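You operate a simulated robot arm through the tools that you are given. There is no shell and no other tool. Be economical: measure what you need, move in short steps, check, and stop when the job is done.

The job below is to be done with a simulated robot arm. You get a single attempt, and the scene is never put back.

Task
Swap the empty grease cartridge for the blue one and prime the doser.
Fine: free the cartridge lock, stand the empty one in the free well first, lock again, one stroke. Where these are worked on the way, their far stop is far enough and under half their travel is too little: cartridge lock.

It is judged by the outcome, as a careful person would: the job done as asked, and still so three seconds after it is handed in. It fails if anything else is knocked over, pushed out of place, dropped, spilled or broken.

Robot
A 6-joint arm with a two-finger parallel gripper, fixed in place. Base frame: the origin is at the foot of the arm, x ahead of it, y to its left, z up; the work surface is at about z = 0.8. Units: m, degrees, N and s.
With the tool pointing down near the work surface it reaches from about 0.24 to 0.64 m from the base axis. Its first joint turns from -66.0 to 66.0 degrees. Payload 2.7 kg.
Tool frame: the origin (TCP) lies between the finger pads and is the grasp point; the fingertips stand 0.023 m ahead of it; z points along the fingers, y is the line along which they close. The gripper opens to 0.094 m. The fingers are 0.038 m wide and 0.01 m thick; the gripper's body (0.054 by 0.096 m) begins 0.039 m behind the TCP.
Orientation is told as [roll, pitch, yaw] about the base's x, y, z axes, in that order, counted from this pose: with the fingers straight down and closing along the base's y, the tool's x points along the base's -x, its y along +y and its z along -z.

Tools
- The arm moves only by the tool step_arm. Its argument "moves" is a list of rows, each a list of 7 numbers: the shift along the base's x, y, z in m, then the turn, a rotation vector about the base's x, y, z in degrees, then the finger opening in m, from 0 to 0.094. In form: [[x, y, z, wx, wy, wz, fingers], ...]. A call has 1 to 20 rows; each row shifts and turns the commanded pose from where the row before left it. A row lasts 0.2 s, in which the tool goes at most 0.05 m and 8.6 degrees; a call with a longer step from one row to the next is refused whole, and so is a gripper value outside its range. Where a pose cannot be reached the arm comes as near as it can. A force on the tool above 70 N (or 10 N above the force at the start of the call, whichever is more), or a blocked arm, ends the call early, and 0.2 s more pass. The fingers move at their own pace (about 0.045 m/s each) and stop on an object; they squeeze with about 27 N. The grip force told is the motor's: it shows also when the fingers shut on nothing. Time passes only in rows, and 0.2 s behind the last, so rows that do not move let the fingers close. It gives the time, the measured TCP pose, the force on the tool (base axes), the opening and the grip force at its end, in the units of the frame above (readings bear some noise), with the torque about the TCP (base axes, N m) and any sound that the robot's microphone picked up, and new pictures: "show" is both (left out), scene, wrist or none.
- Cameras (640 x 400 px; columns grow to the right, rows downward): "scene" is fixed at [0.0817, -0.434, 1.4146]; the picture's right is [0.75, -0.67, 0.00], its down [-0.32, -0.35, -0.88] and it looks along [0.59, 0.66, -0.47] (base axes); focal length 329 px, centre (320, 200). "wrist" rides on the gripper at [0.086, 0.016, -0.074] in the tool frame; the picture's right is [-0.18, 0.98, 0.00], its down [-0.58, -0.11, -0.81] and it looks along [-0.79, -0.15, 0.59] (tool axes); focal length 243 px, centre (320, 200). There is no depth. A picture from a camera that has moved, and an enlarged one, comes with that camera's place and axes in the base frame and with its lens.
- close_up(camera, box): a new picture of the part [left, top, right, bottom] of that camera's present view, enlarged. The clock stands still meanwhile.
- job_done(): hands the job in; it is judged then, once.

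Work in short steps. Places have to be worked out from the pictures, the camera data and where the tool is seen: move nearer, look again, correct. Check each grasp and each placing, and mend what went wrong. You have 120 turns and 200 pictures in all, those below and enlarged ones among them. Open the gripper and draw the arm clear of the work before you hand the job in, unless the task says otherwise; then end with one line.

The tools are called after "Emit:" by a JSON object that holds its "api" and its "payload". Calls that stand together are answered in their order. step_arm: Moves the arm, as the interface text tells. Its arguments: {"type":"object","properties":{"moves":{"type":"array","items":{"type":"array","items":{"type":"number"}}},"show":{"type":"string","enum":["both","scene","wrist","none"]}},"required":["moves"]} The other tools are called the same way: close_up (camera, box) takes an enlarged picture of a part of a camera's view; job_done () hands the job in.

At the start:

```text
time: 0.0
tool_pos: [0.3949, -0.1695, 1.1911]
tool_rot: [0.0, 0.1, 0.0]
wrist_force: [-0.5, -0.7, -0.7]
torque: [-0.02, 0.0, 0.03]
finger_gap: 0.0941
finger_force: 0.1
```

scene: 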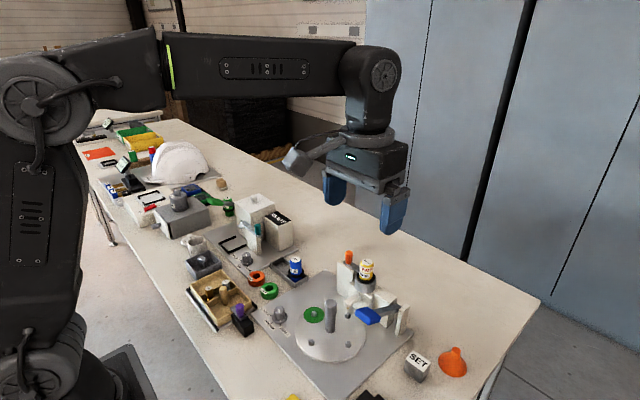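
wrist: 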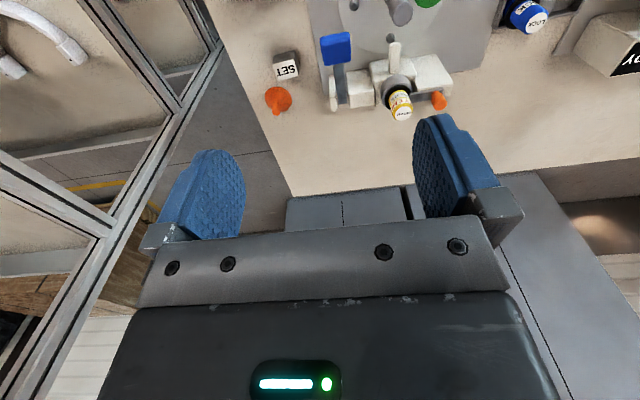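

I'll look closely at the station first.

Emit:
{"api": "close_up", "payload": {"camera": "scene", "box": [230, 230, 470, 390]}}

Emit:
{"api": "close_up", "payload": {"camera": "scene", "box": [140, 170, 320, 290]}}

Emit:
{"api": "close_up", "payload": {"camera": "wrist", "box": [240, 0, 560, 150]}}

```text
2.50 times, centred on (350, 310) of scene
camera zoom: at [0.0817, -0.434, 1.4146], right [0.75, -0.67, 0.0], down [-0.32, -0.35, -0.88], along [0.59, 0.66, -0.47], focal length 822 px, centre (245, -75)
```

zoom: 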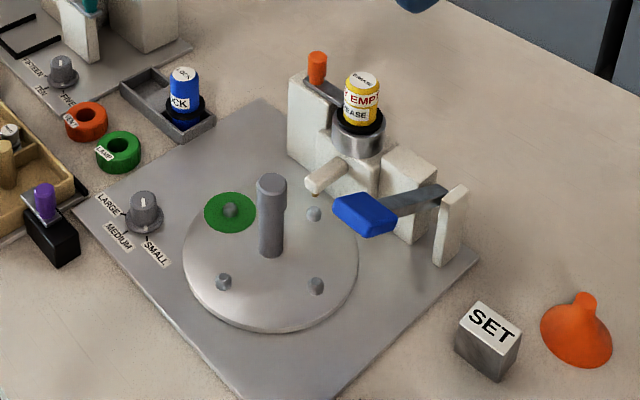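

```text
3.33 times, centred on (230, 230) of scene
camera zoom: at [0.0817, -0.434, 1.4146], right [0.75, -0.67, 0.0], down [-0.32, -0.35, -0.88], along [0.59, 0.66, -0.47], focal length 1097 px, centre (620, 100)
```

zoom: 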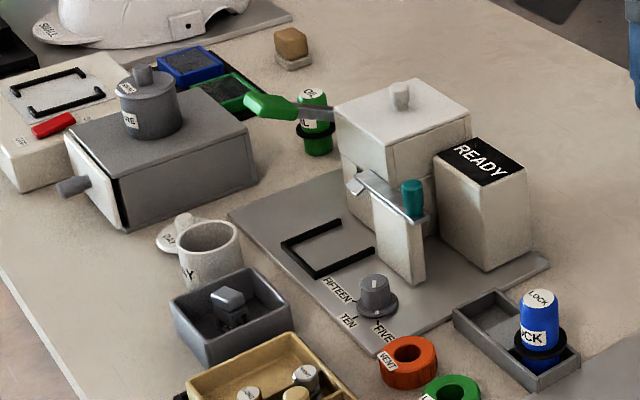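

```text
2.00 times, centred on (400, 75) of wrist
camera zoom: at [0.3068, -0.1516, 1.2655], right [0.18, 0.98, 0.0], down [0.58, -0.11, 0.81], along [0.79, -0.15, -0.59], focal length 485 px, centre (160, 450)
```

zoom: 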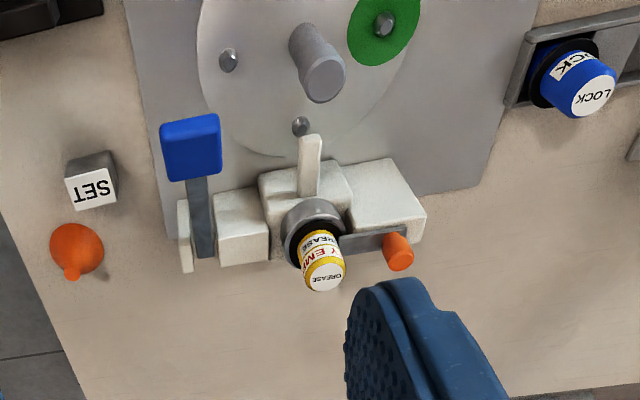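

The yellow (empty) cartridge's top is near (0.55,-0.07,0.94), and the blue one is near (0.485,0.115) in a two-well tray. I'll move the wrist camera closer to the doser to study the lock.

Emit:
{"api": "step_arm", "payload": {"moves": [[0.025, 0.025, -0.025, 0, 0, 0, 0.094], [0.025, 0.025, -0.025, 0, 0, 0, 0.094], [0.025, 0.025, -0.025, 0, 0, 0, 0.094], [0.02, 0.025, -0.02, 0, 0, 0, 0.094], [0, 0.01, -0.01, 0, 0, 0, 0.094]]}}

Emit:
{"api": "close_up", "payload": {"camera": "wrist", "box": [160, 0, 480, 200]}}

```text
time: 1.2
tool_pos: [0.49, -0.0587, 1.0857]
tool_rot: [0.1, -0.2, 0.0]
wrist_force: [-0.2, -0.5, 0.0]
torque: [0.0, 0.0, -0.02]
finger_gap: 0.0941
finger_force: 0.1
camera wrist: at [0.4022, -0.0413, 1.1602], right [0.18, 0.98, 0.0], down [0.58, -0.11, 0.81], along [0.79, -0.15, -0.59], focal length 243 px, centre (320, 200)
```

scene: 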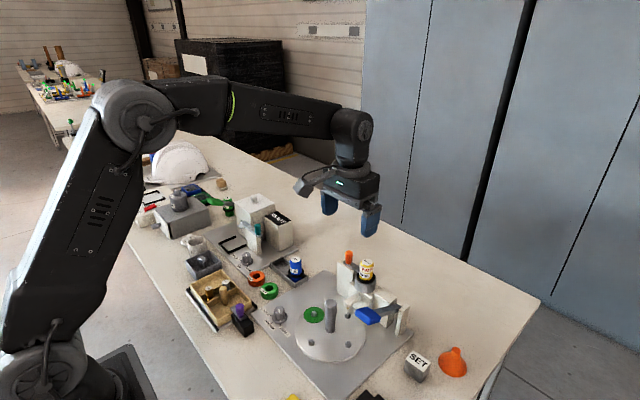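
wrist: 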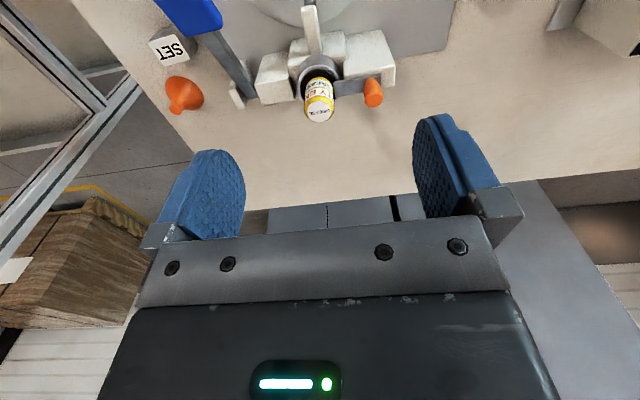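

```text
2.00 times, centred on (320, 100) of wrist
camera zoom: at [0.4022, -0.0413, 1.1602], right [0.18, 0.98, 0.0], down [0.58, -0.11, 0.81], along [0.79, -0.15, -0.59], focal length 485 px, centre (320, 400)
```

zoom: 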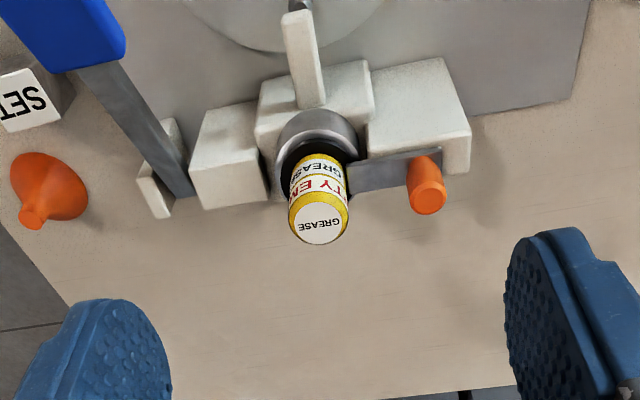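

Emit:
{"api": "close_up", "payload": {"camera": "scene", "box": [325, 240, 421, 300]}}

Emit:
{"api": "close_up", "payload": {"camera": "wrist", "box": [272, 40, 416, 130]}}

```text
6.67 times, centred on (373, 270) of scene
camera zoom: at [0.0817, -0.434, 1.4146], right [0.75, -0.67, 0.0], down [-0.32, -0.35, -0.88], along [0.59, 0.66, -0.47], focal length 2193 px, centre (-33, -267)
```

zoom: 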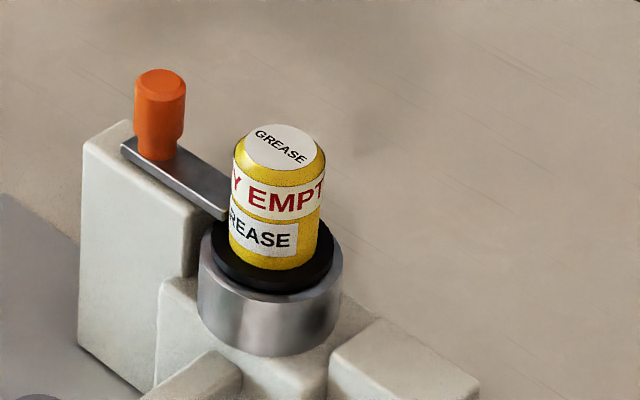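

```text
4.44 times, centred on (344, 85) of wrist
camera zoom: at [0.4022, -0.0413, 1.1602], right [0.18, 0.98, 0.0], down [0.58, -0.11, 0.81], along [0.79, -0.15, -0.59], focal length 1078 px, centre (213, 711)
```

zoom: 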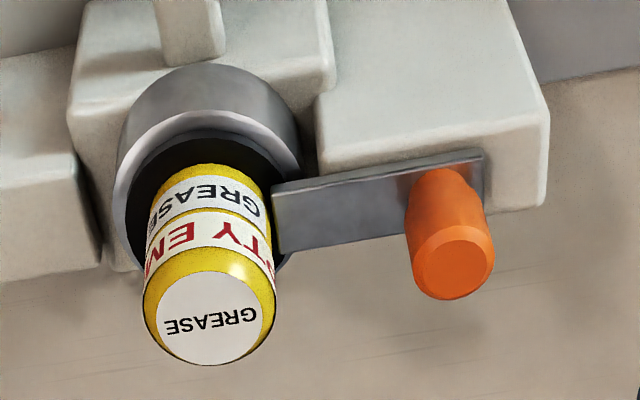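

The lock is a bar with an orange knob at about (0.549,-0.013), top z≈0.94, overlapping the cartridge collar. I'll move above the knob and check alignment.

Emit:
{"api": "step_arm", "payload": {"moves": [[0.03, 0.023, -0.02, 0, 0, 0, 0.05], [0.029, 0.023, -0.03, 0, 0, 0, 0.045], [0, 0, -0.035, 0, 0, 0, 0.045], [0, 0, 0, 0, 0, 0, 0.045]]}}

Emit:
{"api": "close_up", "payload": {"camera": "scene", "box": [290, 190, 450, 290]}}

```text
time: 2.2
tool_pos: [0.5478, -0.0114, 1.0013]
tool_rot: [0.0, -0.1, 0.0]
wrist_force: [-0.5, -0.2, -0.5]
torque: [-0.02, 0.0, 0.02]
finger_gap: 0.045
finger_force: 0.0
camera wrist: at [0.4607, 0.005, 1.0752], right [0.18, 0.98, 0.0], down [0.58, -0.11, 0.81], along [0.79, -0.15, -0.59], focal length 243 px, centre (320, 200)
```

scene: 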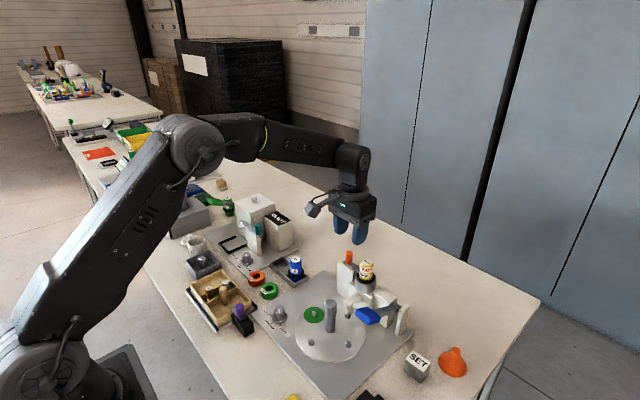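
wrist: 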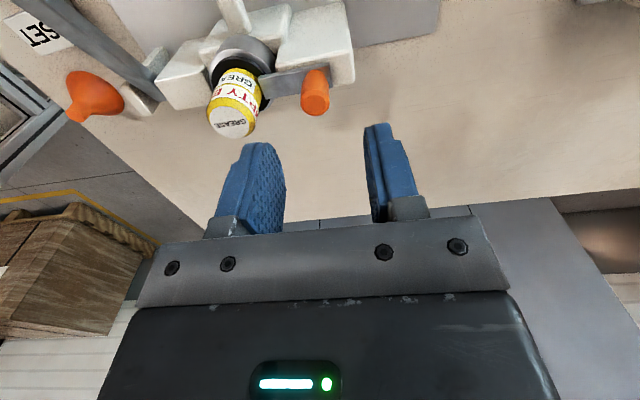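

```text
4.00 times, centred on (370, 240) of scene
camera zoom: at [0.0817, -0.434, 1.4146], right [0.75, -0.67, 0.0], down [-0.32, -0.35, -0.88], along [0.59, 0.66, -0.47], focal length 1316 px, centre (120, 40)
```

zoom: 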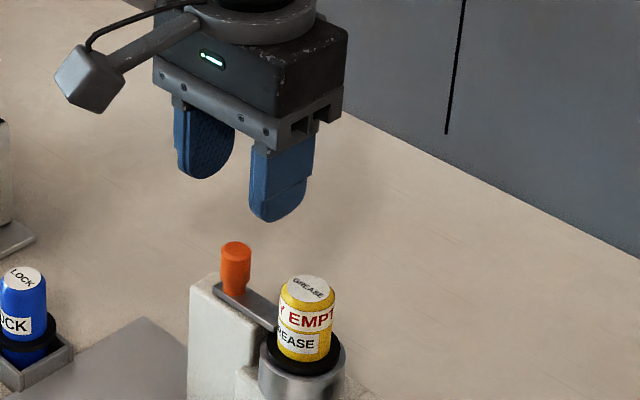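

Knob re-measured at about (0.545,-0.013), cartridge at (0.545,-0.068); the inner finger has clearance. I'll descend to z≈0.94 over the knob.

Emit:
{"api": "step_arm", "payload": {"moves": [[-0.002, 0, -0.03, 0, 0, 0, 0.042], [0, 0, -0.02, 0, 0, 0, 0.042], [0, 0, -0.012, 0, 0, 0, 0.042]]}}

Emit:
{"api": "close_up", "payload": {"camera": "scene", "box": [290, 190, 450, 290]}}

```text
time: 3.0
tool_pos: [0.5457, -0.0123, 0.9388]
tool_rot: [0.0, 0.0, 0.0]
wrist_force: [-0.1, -0.1, 0.4]
torque: [-0.03, 0.01, -0.01]
finger_gap: 0.0418
finger_force: 0.1
camera wrist: at [0.4584, 0.0047, 1.0131], right [0.18, 0.98, 0.0], down [0.58, -0.11, 0.81], along [0.79, -0.15, -0.59], focal length 243 px, centre (320, 200)
```

scene: 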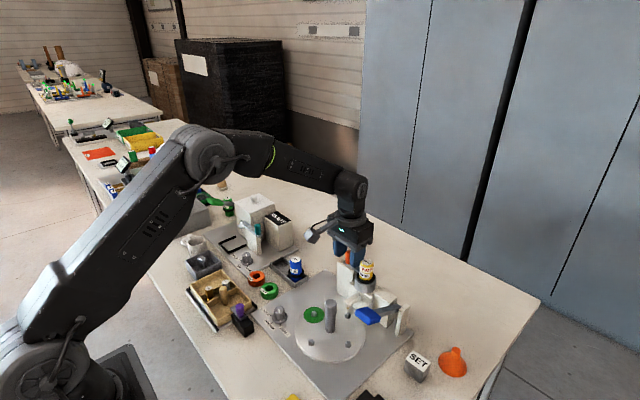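
wrist: 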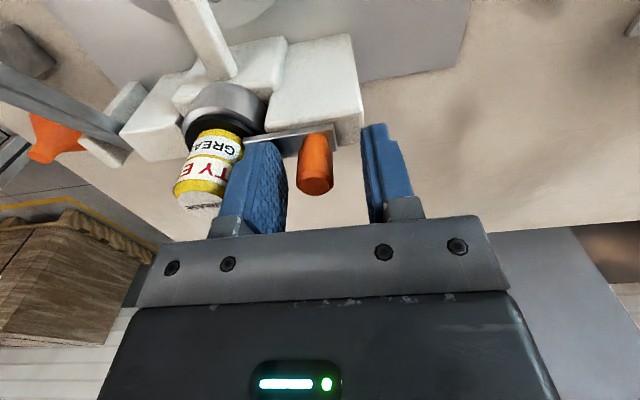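

```text
4.00 times, centred on (370, 240) of scene
camera zoom: at [0.0817, -0.434, 1.4146], right [0.75, -0.67, 0.0], down [-0.32, -0.35, -0.88], along [0.59, 0.66, -0.47], focal length 1316 px, centre (120, 40)
```

zoom: 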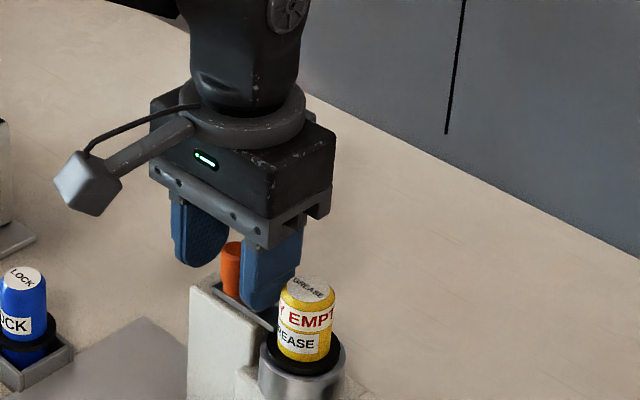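

The knob is between the fingers. I'll close on it.

Emit:
{"api": "step_arm", "payload": {"moves": [[0, 0, 0, 0, 0, 0, 0.0], [0, 0, 0, 0, 0, 0, 0.0], [0, 0, 0, 0, 0, 0, 0.0]], "show": "wrist"}}

```text
time: 3.8
tool_pos: [0.5468, -0.0136, 0.9381]
tool_rot: [0.1, 0.0, 0.0]
wrist_force: [0.6, -0.6, -1.3]
torque: [0.4, -0.03, 0.03]
finger_gap: 0.0171
finger_force: 44.9
camera wrist: at [0.4585, 0.0048, 1.0133], right [0.18, 0.98, 0.0], down [0.58, -0.11, 0.81], along [0.79, -0.15, -0.59], focal length 243 px, centre (320, 200)
```

wrist: 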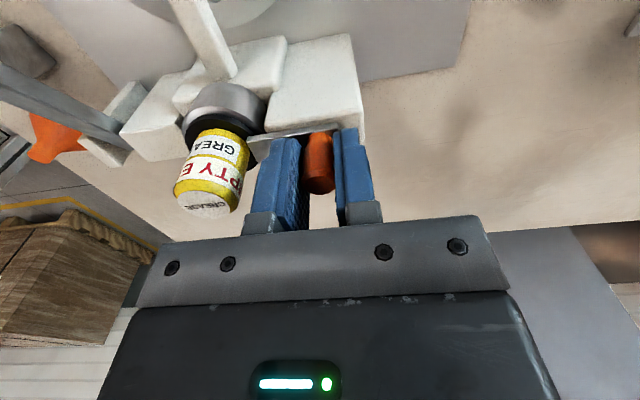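

Gripped, 17 mm. I'll pull gently toward +y to test whether it slides.

Emit:
{"api": "step_arm", "payload": {"moves": [[0, 0.004, 0, 0, 0, 0, 0.0], [0, 0.004, 0, 0, 0, 0, 0.0], [0, 0.004, 0, 0, 0, 0, 0.0]], "show": "wrist"}}

```text
time: 4.6
tool_pos: [0.5467, -0.0054, 0.9388]
tool_rot: [-0.3, -0.1, -0.2]
wrist_force: [0.4, -19.3, -5.0]
torque: [0.42, 0.05, 0.05]
finger_gap: 0.017
finger_force: 44.6
camera wrist: at [0.4586, 0.0136, 1.0133], right [0.19, 0.98, 0.0], down [0.58, -0.11, 0.81], along [0.79, -0.15, -0.59], focal length 243 px, centre (320, 200)
```

wrist: 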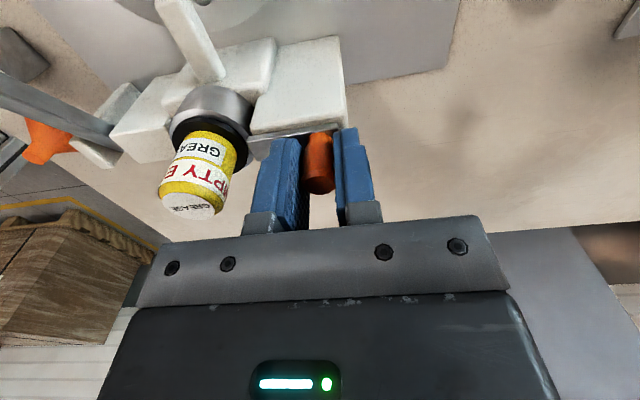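

It slides toward +y with about 19 N of drag. I'll continue.

Emit:
{"api": "step_arm", "payload": {"moves": [[0, 0.005, 0, 0, 0, 0, 0.0], [0, 0.005, 0, 0, 0, 0, 0.0], [0, 0.005, 0, 0, 0, 0, 0.0], [0, 0.005, 0, 0, 0, 0, 0.0]], "show": "wrist"}}

```text
time: 5.4
tool_pos: [0.546, -0.005, 0.9385]
tool_rot: [-1.0, 0.1, -0.9]
wrist_force: [0.0, -17.9, -0.4]
torque: [0.6, -0.23, 0.01]
finger_gap: 0.0173
finger_force: 45.2
stopped in row 4: the force on the tool passed its limit at 73 N (the readings are from after the stop); the commanded pose is now the measured one
camera wrist: at [0.4591, 0.016, 1.0131], right [0.2, 0.98, -0.02], down [0.58, -0.1, 0.81], along [0.79, -0.17, -0.59], focal length 243 px, centre (320, 200)
```

wrist: 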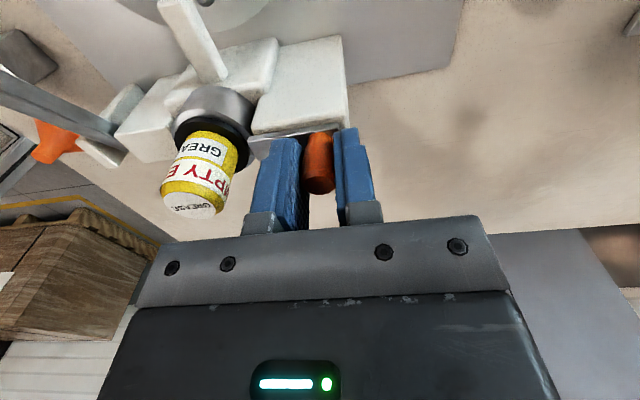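

Blocked after about 8 mm. I'll check the bar closely to see whether that's the far stop or whether it's supposed to swing.

Emit:
{"api": "close_up", "payload": {"camera": "wrist", "box": [140, 60, 380, 210]}}

Emit:
{"api": "close_up", "payload": {"camera": "scene", "box": [325, 240, 421, 300]}}

```text
2.67 times, centred on (260, 135) of wrist
camera zoom: at [0.4591, 0.016, 1.0131], right [0.2, 0.98, -0.02], down [0.58, -0.1, 0.81], along [0.79, -0.17, -0.59], focal length 647 px, centre (480, 373)
```

zoom: 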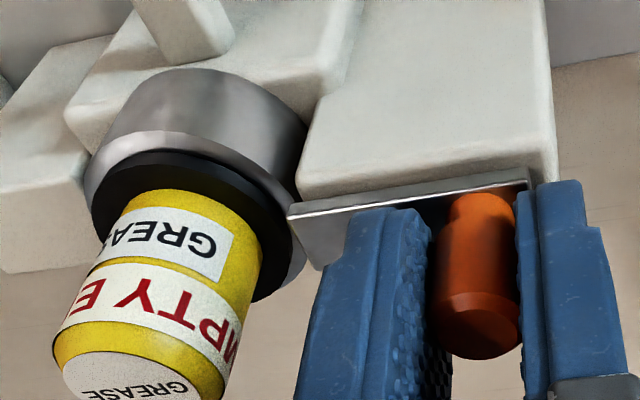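

```text
6.67 times, centred on (373, 270) of scene
camera zoom: at [0.0818, -0.4344, 1.4145], right [0.75, -0.67, 0.0], down [-0.32, -0.35, -0.88], along [0.59, 0.66, -0.47], focal length 2193 px, centre (-33, -267)
```

zoom: 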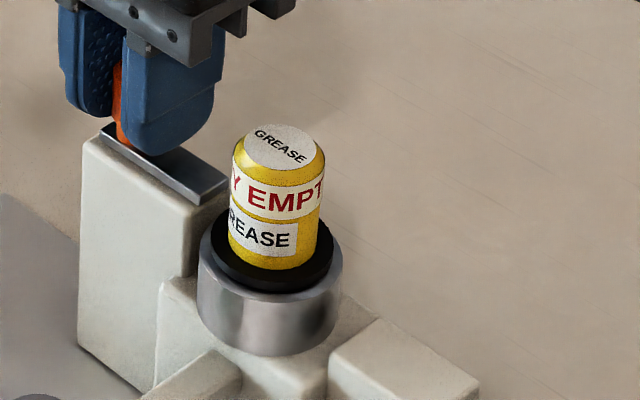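

The bar's end is now at y≈-0.038, clear of the collar edge at about -0.045, and it hit a hard stop, so it's unlocked. I'll release, rise, and go look at the tray.

Emit:
{"api": "step_arm", "payload": {"moves": [[0, 0, 0, 0, 0, 0, 0.04], [0, 0, 0, 0, 0, 0, 0.04], [0, 0, 0.03, 0, 0, 0, 0.04], [0, 0, 0.04, 1, 0, 0.9, 0.04], [-0.02, 0.04, 0, 0, 0, 0, 0.05], [-0.03, 0.035, 0, 0, 0, 0, 0.06], [-0.03, 0.035, 0, 0, 0, 0, 0.06], [-0.01, 0.04, 0, 0, 0, 0, 0.06], [0, 0.02, 0, 0, 0, 0, 0.06]]}}

Emit:
{"api": "close_up", "payload": {"camera": "wrist", "box": [160, 0, 480, 200]}}

Emit:
{"api": "close_up", "payload": {"camera": "scene", "box": [230, 220, 422, 340]}}

```text
time: 7.4
tool_pos: [0.4544, 0.1694, 1.0075]
tool_rot: [0.2, 0.2, 0.2]
wrist_force: [0.4, 0.6, -0.4]
torque: [-0.01, -0.01, -0.01]
finger_gap: 0.0601
finger_force: 0.1
camera wrist: at [0.3678, 0.1861, 1.0828], right [0.18, 0.98, 0.0], down [0.58, -0.11, 0.8], along [0.79, -0.15, -0.59], focal length 243 px, centre (320, 200)
```

scene: 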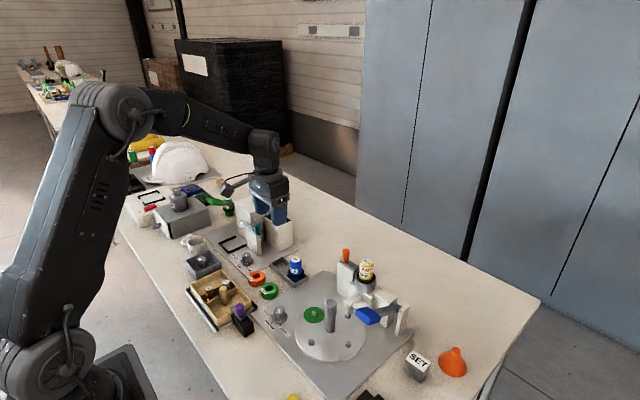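
wrist: 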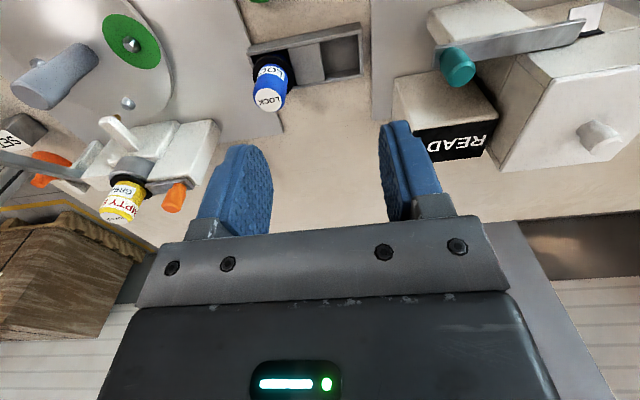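

```text
2.00 times, centred on (320, 100) of wrist
camera zoom: at [0.3678, 0.1861, 1.0828], right [0.18, 0.98, 0.0], down [0.58, -0.11, 0.8], along [0.79, -0.15, -0.59], focal length 485 px, centre (320, 400)
```

zoom: 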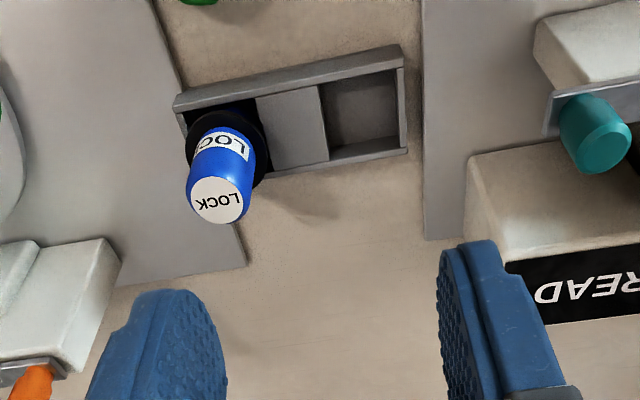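

```text
3.33 times, centred on (326, 280) of scene
camera zoom: at [0.0817, -0.434, 1.4146], right [0.75, -0.67, 0.0], down [-0.32, -0.35, -0.88], along [0.59, 0.66, -0.47], focal length 1097 px, centre (300, -67)
```

zoom: 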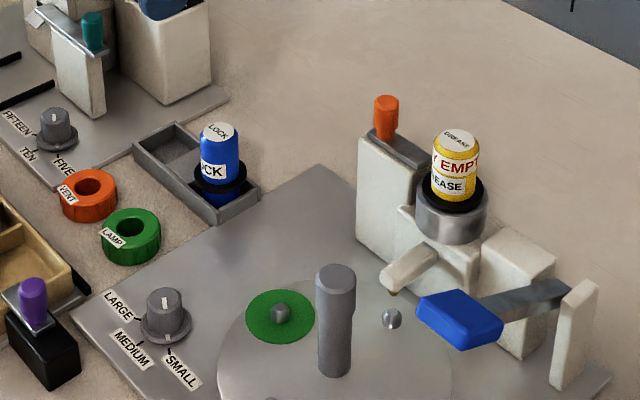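

The free well centre is about (0.482,0.185), and the blue cartridge is at about (0.486,0.116), top z≈0.876. Next I'll go above the yellow cartridge.

Emit:
{"api": "step_arm", "payload": {"moves": [[0.0153, -0.0395, 0.004, 0, 0, 0, 0.05], [0.0153, -0.0395, 0, 0, 0, 0, 0.05], [0.0153, -0.0395, 0, 0, 0, 0, 0.05], [0.0153, -0.0395, 0, 0, 0, 0, 0.05], [0.0153, -0.0395, 0, 0, 0, 0, 0.05], [0.0143, -0.0399, -0.011, 0, 0, 0, 0.05], [0, 0, 0, 0, 0, 0, 0.05]]}}

Emit:
{"api": "close_up", "payload": {"camera": "wrist", "box": [160, 0, 480, 200]}}

Emit:
{"api": "close_up", "payload": {"camera": "scene", "box": [290, 190, 450, 290]}}

```text
time: 9.0
tool_pos: [0.5479, -0.0691, 1.002]
tool_rot: [0.1, 0.2, 0.2]
wrist_force: [-0.1, 0.4, 0.8]
torque: [0.02, 0.01, 0.01]
finger_gap: 0.0501
finger_force: 0.1
camera wrist: at [0.4602, -0.0519, 1.0771], right [0.18, 0.98, 0.0], down [0.58, -0.11, 0.8], along [0.79, -0.14, -0.59], focal length 243 px, centre (320, 200)
```

scene: 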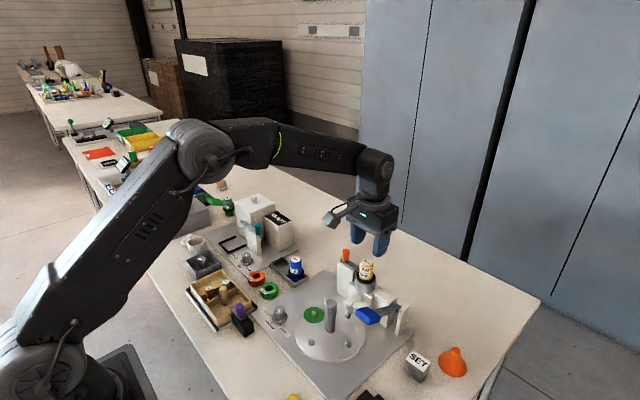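
wrist: 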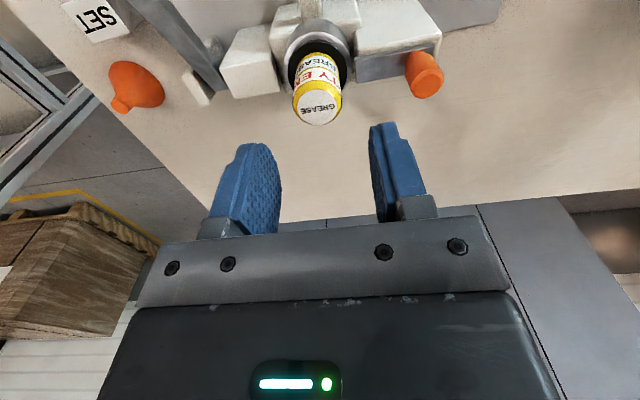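

```text
2.00 times, centred on (320, 100) of wrist
camera zoom: at [0.4602, -0.0519, 1.0771], right [0.18, 0.98, 0.0], down [0.58, -0.11, 0.8], along [0.79, -0.14, -0.59], focal length 485 px, centre (320, 400)
```

zoom: 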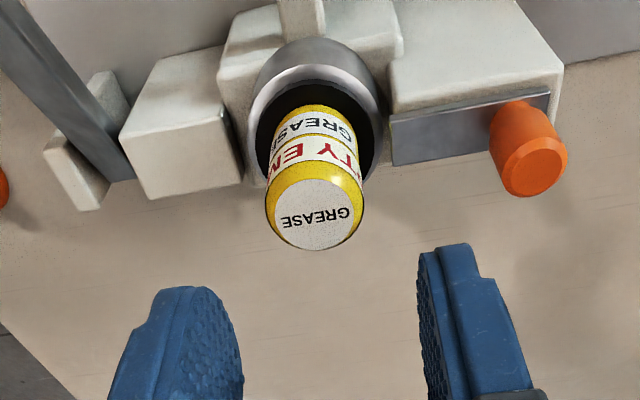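

```text
4.00 times, centred on (370, 240) of scene
camera zoom: at [0.0817, -0.434, 1.4146], right [0.75, -0.67, 0.0], down [-0.32, -0.35, -0.88], along [0.59, 0.66, -0.47], focal length 1316 px, centre (120, 40)
```

zoom: 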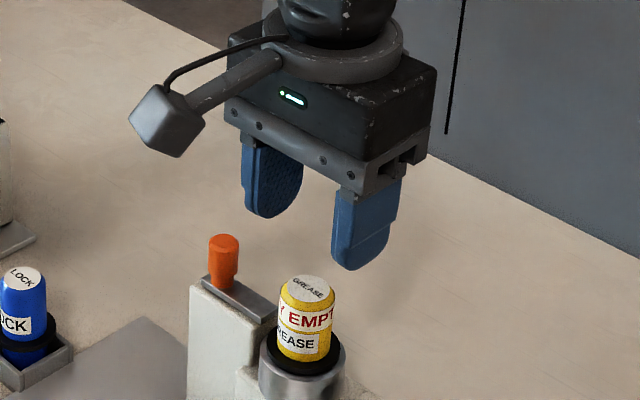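

Bar is clear of the cartridge ring, and the cartridge is at about (0.545,-0.068). I'll descend and grip.

Emit:
{"api": "step_arm", "payload": {"moves": [[-0.003, 0.001, -0.03, 0, 0, 0, 0.05], [0, 0, -0.02, 0, 0, 0, 0.046], [0, 0, -0.011, 0, 0, 0, 0.046], [0, 0, 0, 0, 0, 0, 0.046]]}}

Emit:
{"api": "close_up", "payload": {"camera": "wrist", "box": [180, 60, 500, 260]}}

Emit:
{"api": "close_up", "payload": {"camera": "scene", "box": [290, 190, 450, 290]}}

```text
time: 10.0
tool_pos: [0.5442, -0.0677, 0.9407]
tool_rot: [0.1, 0.0, 0.2]
wrist_force: [0.7, 0.1, 0.6]
torque: [0.02, -0.02, -0.01]
finger_gap: 0.0461
finger_force: 0.0
camera wrist: at [0.457, -0.0499, 1.0154], right [0.18, 0.98, 0.0], down [0.58, -0.11, 0.81], along [0.79, -0.14, -0.59], focal length 243 px, centre (320, 200)
```

scene: 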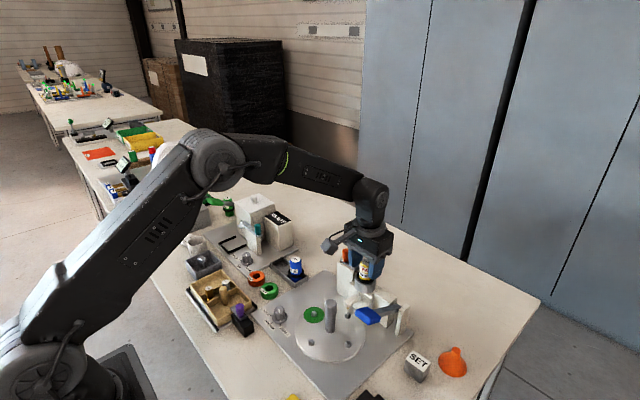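
wrist: 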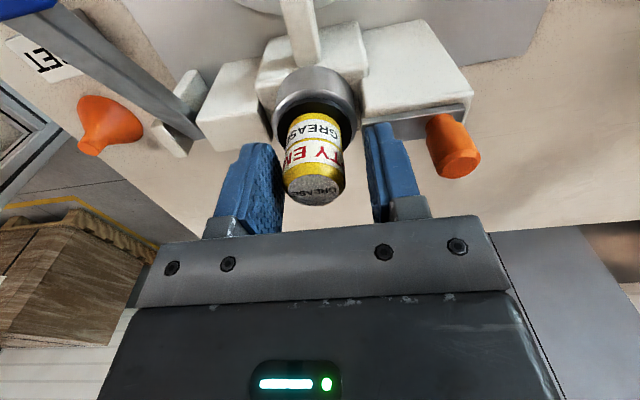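

```text
2.00 times, centred on (340, 160) of wrist
camera zoom: at [0.457, -0.0499, 1.0154], right [0.18, 0.98, 0.0], down [0.58, -0.11, 0.81], along [0.79, -0.14, -0.59], focal length 485 px, centre (280, 280)
```

zoom: 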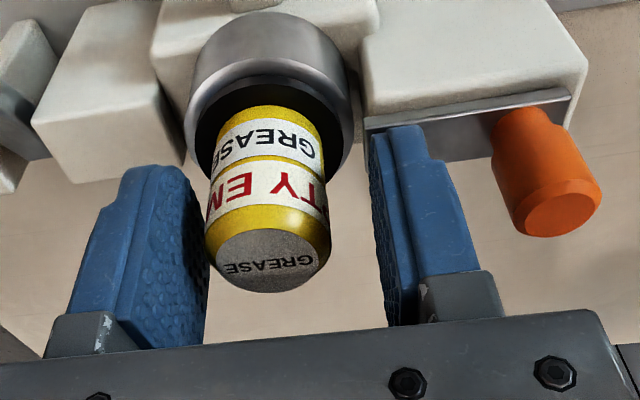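

```text
4.00 times, centred on (370, 240) of scene
camera zoom: at [0.0817, -0.434, 1.4146], right [0.75, -0.67, 0.0], down [-0.32, -0.35, -0.88], along [0.59, 0.66, -0.47], focal length 1316 px, centre (120, 40)
```

zoom: 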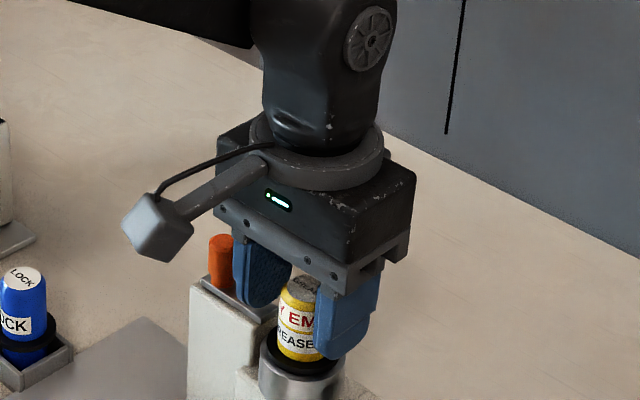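

Centred between fingers. I'll close.

Emit:
{"api": "step_arm", "payload": {"moves": [[-0.001, 0, 0, 0, 0, 0, 0.03], [0, 0, 0, 0, 0, 0, 0.0], [0, 0, 0, 0, 0, 0, 0.0], [0, 0, 0, 0, 0, 0, 0.0]], "show": "wrist"}}

```text
time: 11.0
tool_pos: [0.5428, -0.0676, 0.9403]
tool_rot: [0.0, 0.1, 0.2]
wrist_force: [5.4, -8.9, -1.1]
torque: [-0.38, -0.12, -0.01]
finger_gap: 0.0292
finger_force: 26.6
camera wrist: at [0.4556, -0.0507, 1.0155], right [0.18, 0.98, 0.0], down [0.58, -0.11, 0.81], along [0.79, -0.15, -0.59], focal length 243 px, centre (320, 200)
```

wrist: 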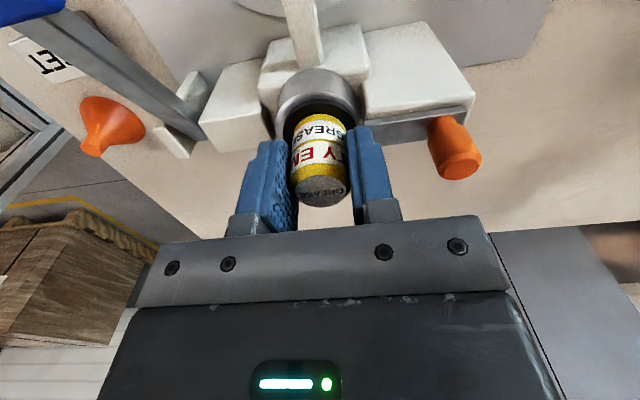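

Gripped at 29 mm. I'll lift slowly with a small relax shift.

Emit:
{"api": "step_arm", "payload": {"moves": [[0.0, -0.001, 0.003, 0, 0, 0, 0.0], [0, 0, 0.007, 0, 0, 0, 0.0], [0, 0, 0.015, 0, 0, 0, 0.0], [0, 0, 0.025, 0, 0, 0, 0.0], [0, 0, 0.03, 0, 0, 0, 0.0]]}}

Emit:
{"api": "close_up", "payload": {"camera": "scene", "box": [290, 190, 450, 290]}}

```text
time: 12.2
tool_pos: [0.543, -0.068, 1.0209]
tool_rot: [0.0, 0.3, 0.1]
wrist_force: [0.1, -0.8, -0.2]
torque: [0.01, -0.02, -0.05]
finger_gap: 0.0289
finger_force: 26.7
camera wrist: at [0.4553, -0.0508, 1.0958], right [0.18, 0.98, 0.0], down [0.58, -0.11, 0.8], along [0.79, -0.14, -0.59], focal length 243 px, centre (320, 200)
```

scene: 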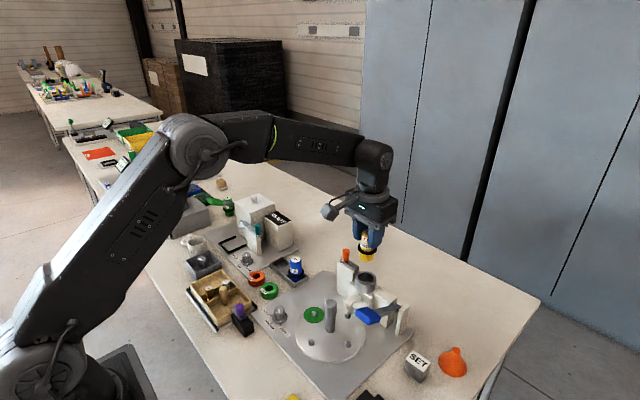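
wrist: 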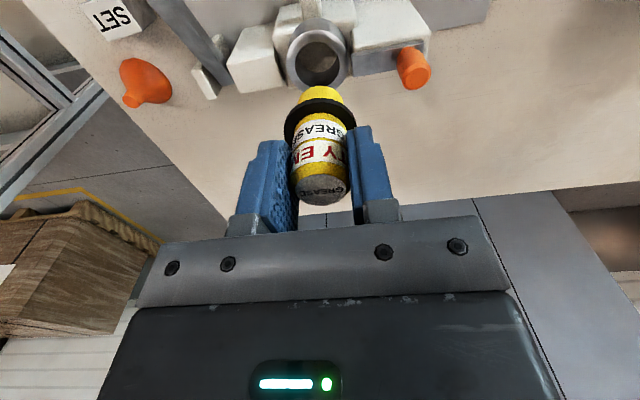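

```text
4.00 times, centred on (370, 240) of scene
camera zoom: at [0.0817, -0.434, 1.4146], right [0.75, -0.67, 0.0], down [-0.32, -0.35, -0.88], along [0.59, 0.66, -0.47], focal length 1316 px, centre (120, 40)
```

zoom: 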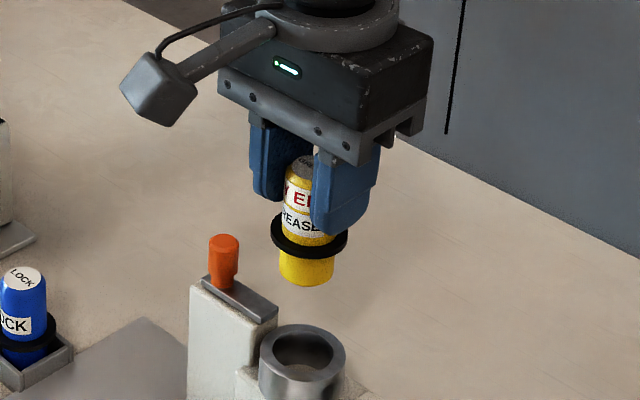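

Cartridge is out cleanly. I'll carry it above the free well.

Emit:
{"api": "step_arm", "payload": {"moves": [[-0.006, 0.03, 0.015, 0, 0, 0, 0.0], [-0.011, 0.045, 0, 0, 0, 0, 0.0], [-0.011, 0.045, 0, 0, 0, 0, 0.0], [-0.011, 0.045, 0, 0, 0, 0, 0.0], [-0.011, 0.045, -0.015, 0, 0, 0, 0.0], [-0.011, 0.043, -0.04, 0, 0, 0, 0.0], [0, 0, -0.04, 0, 0, 0, 0.0], [0, 0, 0, 0, 0, 0, 0.0]]}}

Emit:
{"api": "close_up", "payload": {"camera": "wrist", "box": [160, 0, 480, 200]}}

Emit:
{"api": "close_up", "payload": {"camera": "scene", "box": [220, 190, 380, 290]}}

```text
refused: row 6 steps farther than a row can; nothing moved
```

```text
2.00 times, centred on (320, 100) of wrist
camera zoom: at [0.4553, -0.0508, 1.0958], right [0.18, 0.98, 0.0], down [0.58, -0.11, 0.8], along [0.79, -0.14, -0.59], focal length 485 px, centre (320, 400)
```

zoom: 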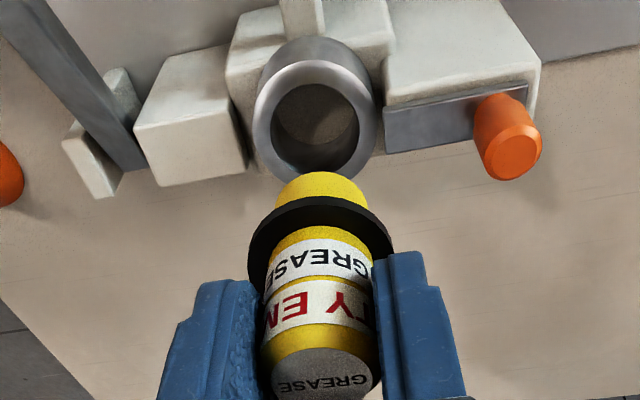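

```text
4.00 times, centred on (300, 240) of scene
camera zoom: at [0.0817, -0.434, 1.4146], right [0.75, -0.67, 0.0], down [-0.32, -0.35, -0.88], along [0.59, 0.66, -0.47], focal length 1316 px, centre (400, 40)
```

zoom: 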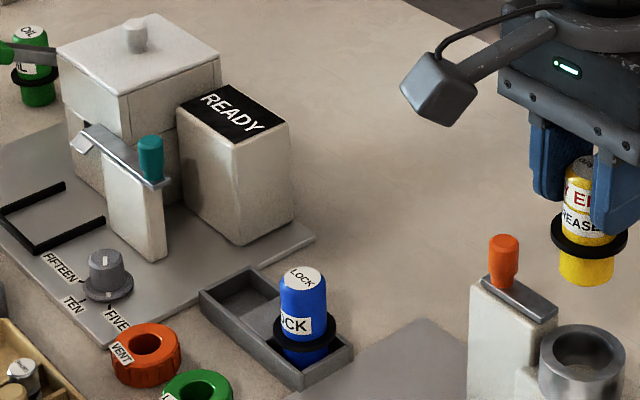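

Emit:
{"api": "step_arm", "payload": {"moves": [[-0.006, 0.03, 0.015, 0, 0, 0, 0.0], [-0.011, 0.045, 0, 0, 0, 0, 0.0], [-0.011, 0.045, 0, 0, 0, 0, 0.0], [-0.011, 0.045, 0, 0, 0, 0, 0.0], [-0.011, 0.045, -0.01, 0, 0, 0, 0.0], [-0.011, 0.043, -0.015, 0, 0, 0, 0.0], [0, 0, -0.04, 0, 0, 0, 0.0], [0, 0, -0.03, 0, 0, 0, 0.0], [0, 0, 0, 0, 0, 0, 0.0]]}}

Emit:
{"api": "close_up", "payload": {"camera": "wrist", "box": [160, 0, 480, 200]}}

Emit:
{"api": "close_up", "payload": {"camera": "scene", "box": [220, 190, 380, 290]}}

```text
time: 14.2
tool_pos: [0.4827, 0.185, 0.9409]
tool_rot: [0.1, 0.1, 0.1]
wrist_force: [0.2, 0.4, -1.6]
torque: [0.01, 0.02, 0.02]
finger_gap: 0.0287
finger_force: 27.3
camera wrist: at [0.3946, 0.2019, 1.0153], right [0.18, 0.98, 0.0], down [0.58, -0.11, 0.81], along [0.79, -0.14, -0.59], focal length 243 px, centre (320, 200)
```

scene: 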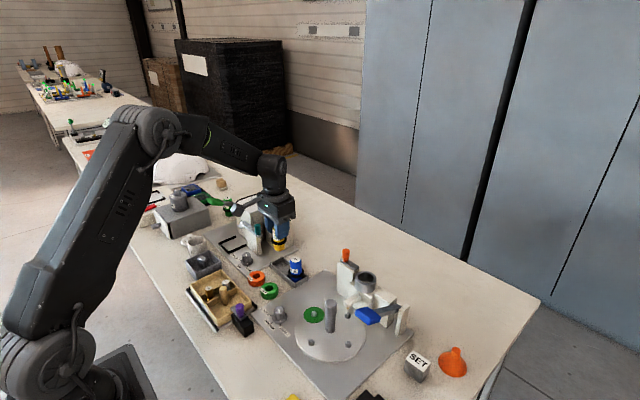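
wrist: 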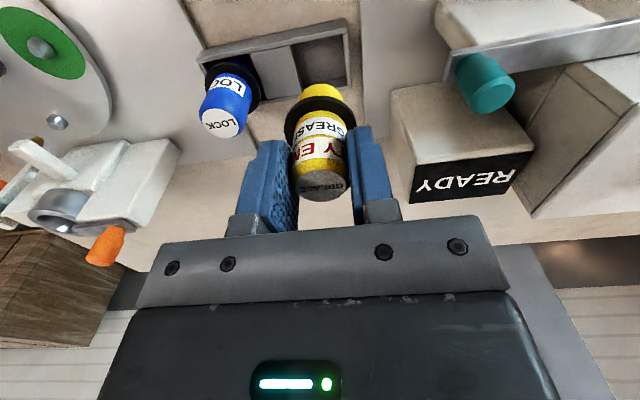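

```text
2.00 times, centred on (320, 100) of wrist
camera zoom: at [0.3946, 0.2019, 1.0153], right [0.18, 0.98, 0.0], down [0.58, -0.11, 0.81], along [0.79, -0.14, -0.59], focal length 485 px, centre (320, 400)
```

zoom: 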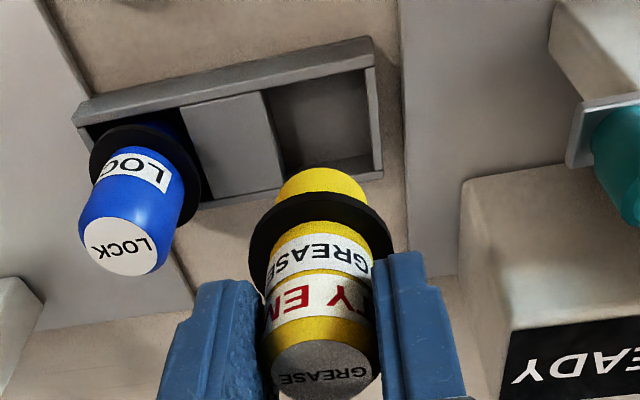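

```text
4.00 times, centred on (300, 240) of scene
camera zoom: at [0.0817, -0.434, 1.4146], right [0.75, -0.67, 0.0], down [-0.32, -0.35, -0.88], along [0.59, 0.66, -0.47], focal length 1316 px, centre (400, 40)
```

zoom: 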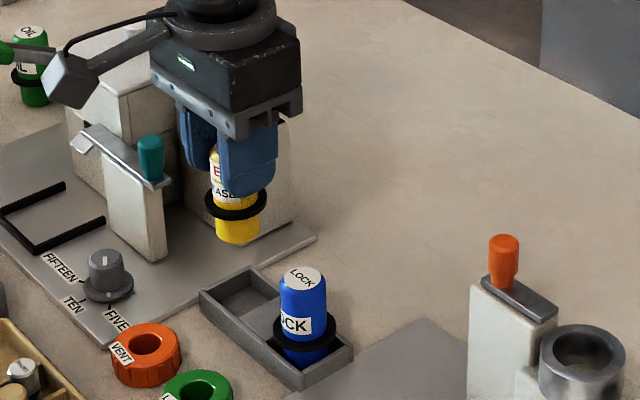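

The well spans roughly y 0.168–0.206, x 0.463–0.500. I'll nudge y by +1.5 mm and descend to check the alignment just above the rim.

Emit:
{"api": "step_arm", "payload": {"moves": [[-0.001, 0.0015, -0.02, 0, 0, 0, 0.0], [0, 0, -0.02, 0, 0, 0, 0.0], [0, 0, 0, 0, 0, 0, 0.0]]}}

Emit:
{"api": "close_up", "payload": {"camera": "wrist", "box": [220, 40, 412, 160]}}

Emit:
{"api": "close_up", "payload": {"camera": "scene", "box": [252, 220, 332, 270]}}

```text
time: 15.0
tool_pos: [0.4813, 0.1853, 0.8997]
tool_rot: [0.2, 0.1, 0.1]
wrist_force: [-0.5, -0.7, -1.1]
torque: [-0.01, 0.01, 0.0]
finger_gap: 0.0288
finger_force: 27.1
camera wrist: at [0.3932, 0.2033, 0.9747], right [0.18, 0.98, 0.0], down [0.58, -0.11, 0.81], along [0.79, -0.14, -0.59], focal length 243 px, centre (320, 200)
```

scene: 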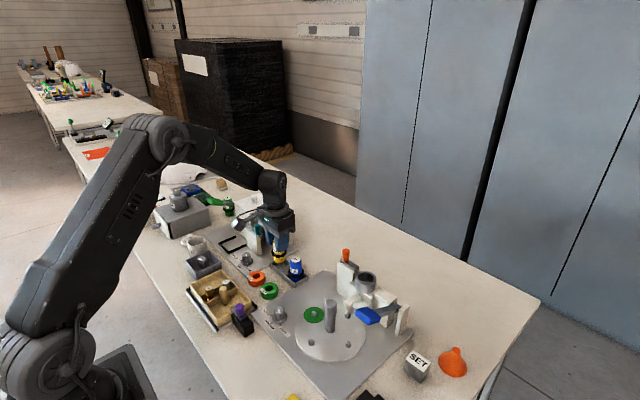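
wrist: 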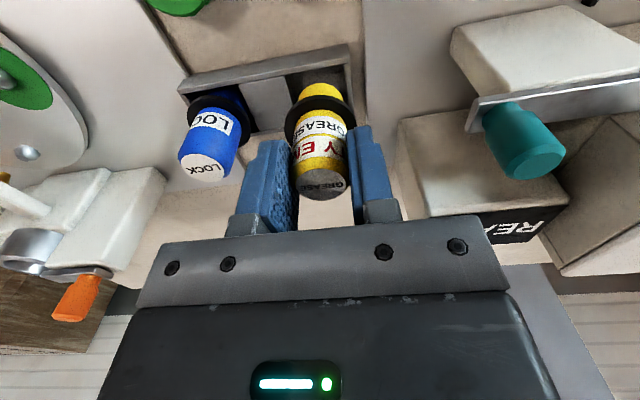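

```text
3.33 times, centred on (316, 100) of wrist
camera zoom: at [0.3932, 0.2033, 0.9747], right [0.18, 0.98, 0.0], down [0.58, -0.11, 0.81], along [0.79, -0.14, -0.59], focal length 809 px, centre (333, 533)
```

zoom: 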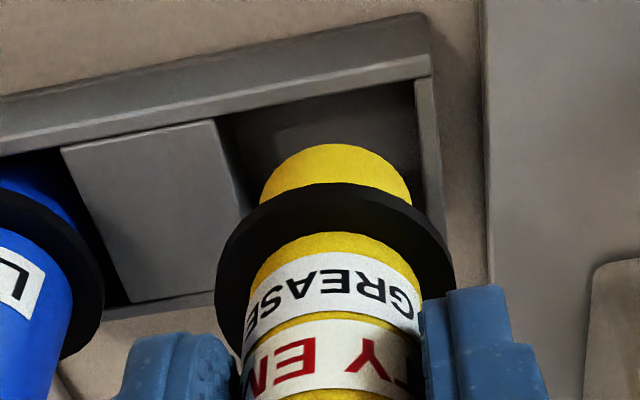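

```text
8.00 times, centred on (292, 245) of scene
camera zoom: at [0.0817, -0.434, 1.4146], right [0.75, -0.67, 0.0], down [-0.32, -0.35, -0.88], along [0.59, 0.66, -0.47], focal length 2632 px, centre (544, -160)
```

zoom: 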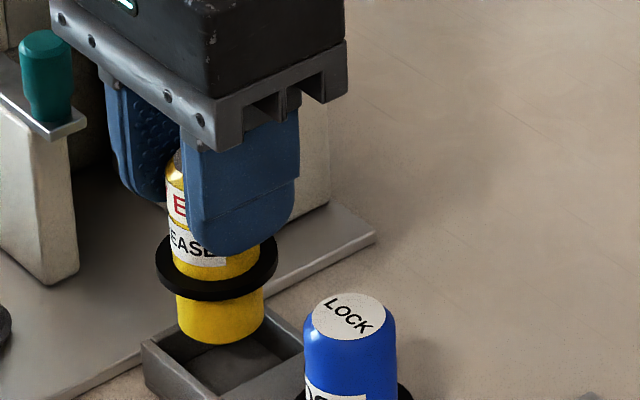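

Emit:
{"api": "close_up", "payload": {"camera": "scene", "box": [260, 235, 324, 295]}}

```text
6.67 times, centred on (292, 265) of scene
camera zoom: at [0.0817, -0.434, 1.4146], right [0.75, -0.67, 0.0], down [-0.32, -0.35, -0.88], along [0.59, 0.66, -0.47], focal length 2193 px, centre (507, -233)
```

zoom: 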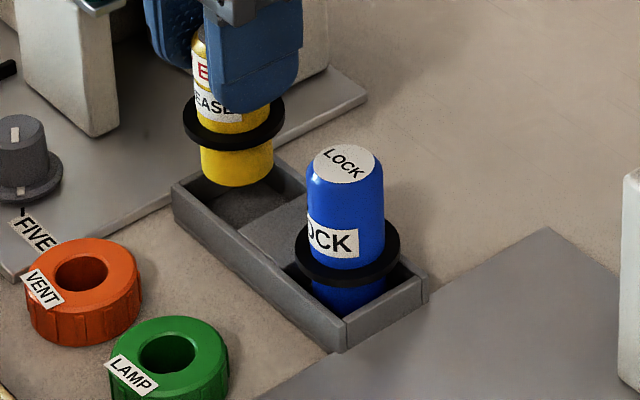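

By the wrist view the nose is centred over the well within about 2 mm (bottom z≈0.833). I'll lower it in gentle steps.

Emit:
{"api": "step_arm", "payload": {"moves": [[0.0015, 0, -0.006, 0, 0, 0, 0.0], [0, 0, -0.006, 0, 0, 0, 0.0], [0, 0, -0.006, 0, 0, 0, 0.0], [0, 0, -0.004, 0, 0, 0, 0.0]]}}

Emit:
{"api": "close_up", "payload": {"camera": "scene", "box": [260, 235, 324, 295]}}

Emit:
{"api": "close_up", "payload": {"camera": "wrist", "box": [160, 40, 412, 200]}}

```text
time: 16.0
tool_pos: [0.4827, 0.1863, 0.8783]
tool_rot: [0.1, 0.1, 0.2]
wrist_force: [0.3, 0.5, -0.7]
torque: [0.0, 0.04, 0.01]
finger_gap: 0.0288
finger_force: 26.9
camera wrist: at [0.395, 0.203, 0.9528], right [0.18, 0.98, 0.0], down [0.58, -0.11, 0.81], along [0.79, -0.14, -0.59], focal length 243 px, centre (320, 200)
```

scene: 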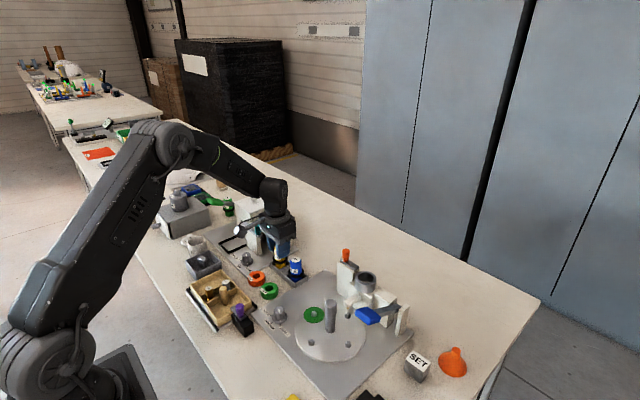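
wrist: 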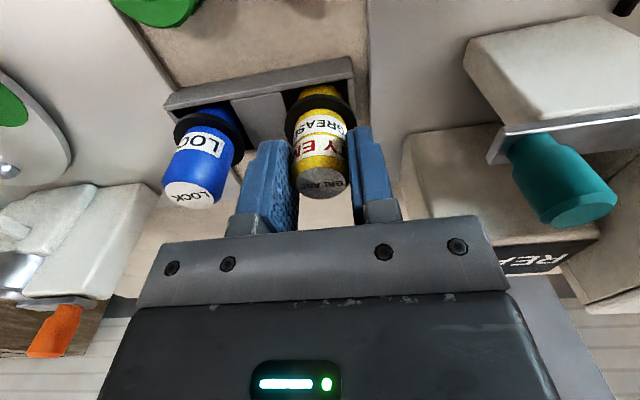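

```text
6.67 times, centred on (292, 265) of scene
camera zoom: at [0.0817, -0.434, 1.4146], right [0.75, -0.67, 0.0], down [-0.32, -0.35, -0.88], along [0.59, 0.66, -0.47], focal length 2193 px, centre (507, -233)
```

zoom: 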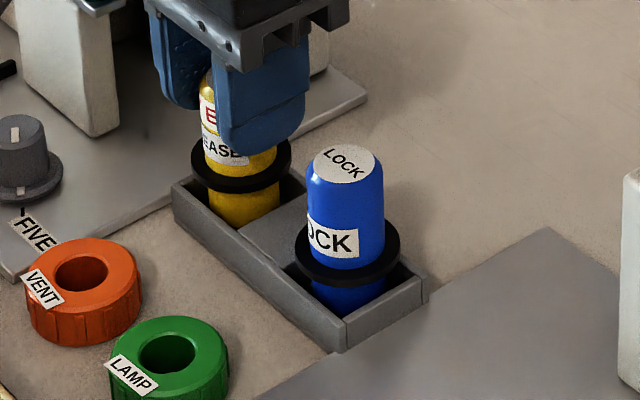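

```text
2.50 times, centred on (286, 120) of wrist
camera zoom: at [0.395, 0.203, 0.9528], right [0.18, 0.98, 0.0], down [0.58, -0.11, 0.81], along [0.79, -0.14, -0.59], focal length 606 px, centre (405, 400)
```

zoom: 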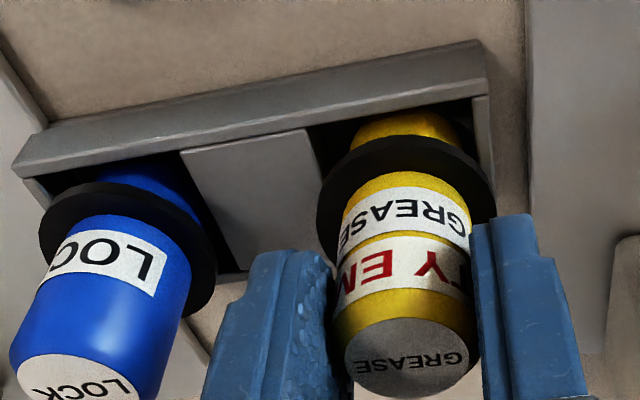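

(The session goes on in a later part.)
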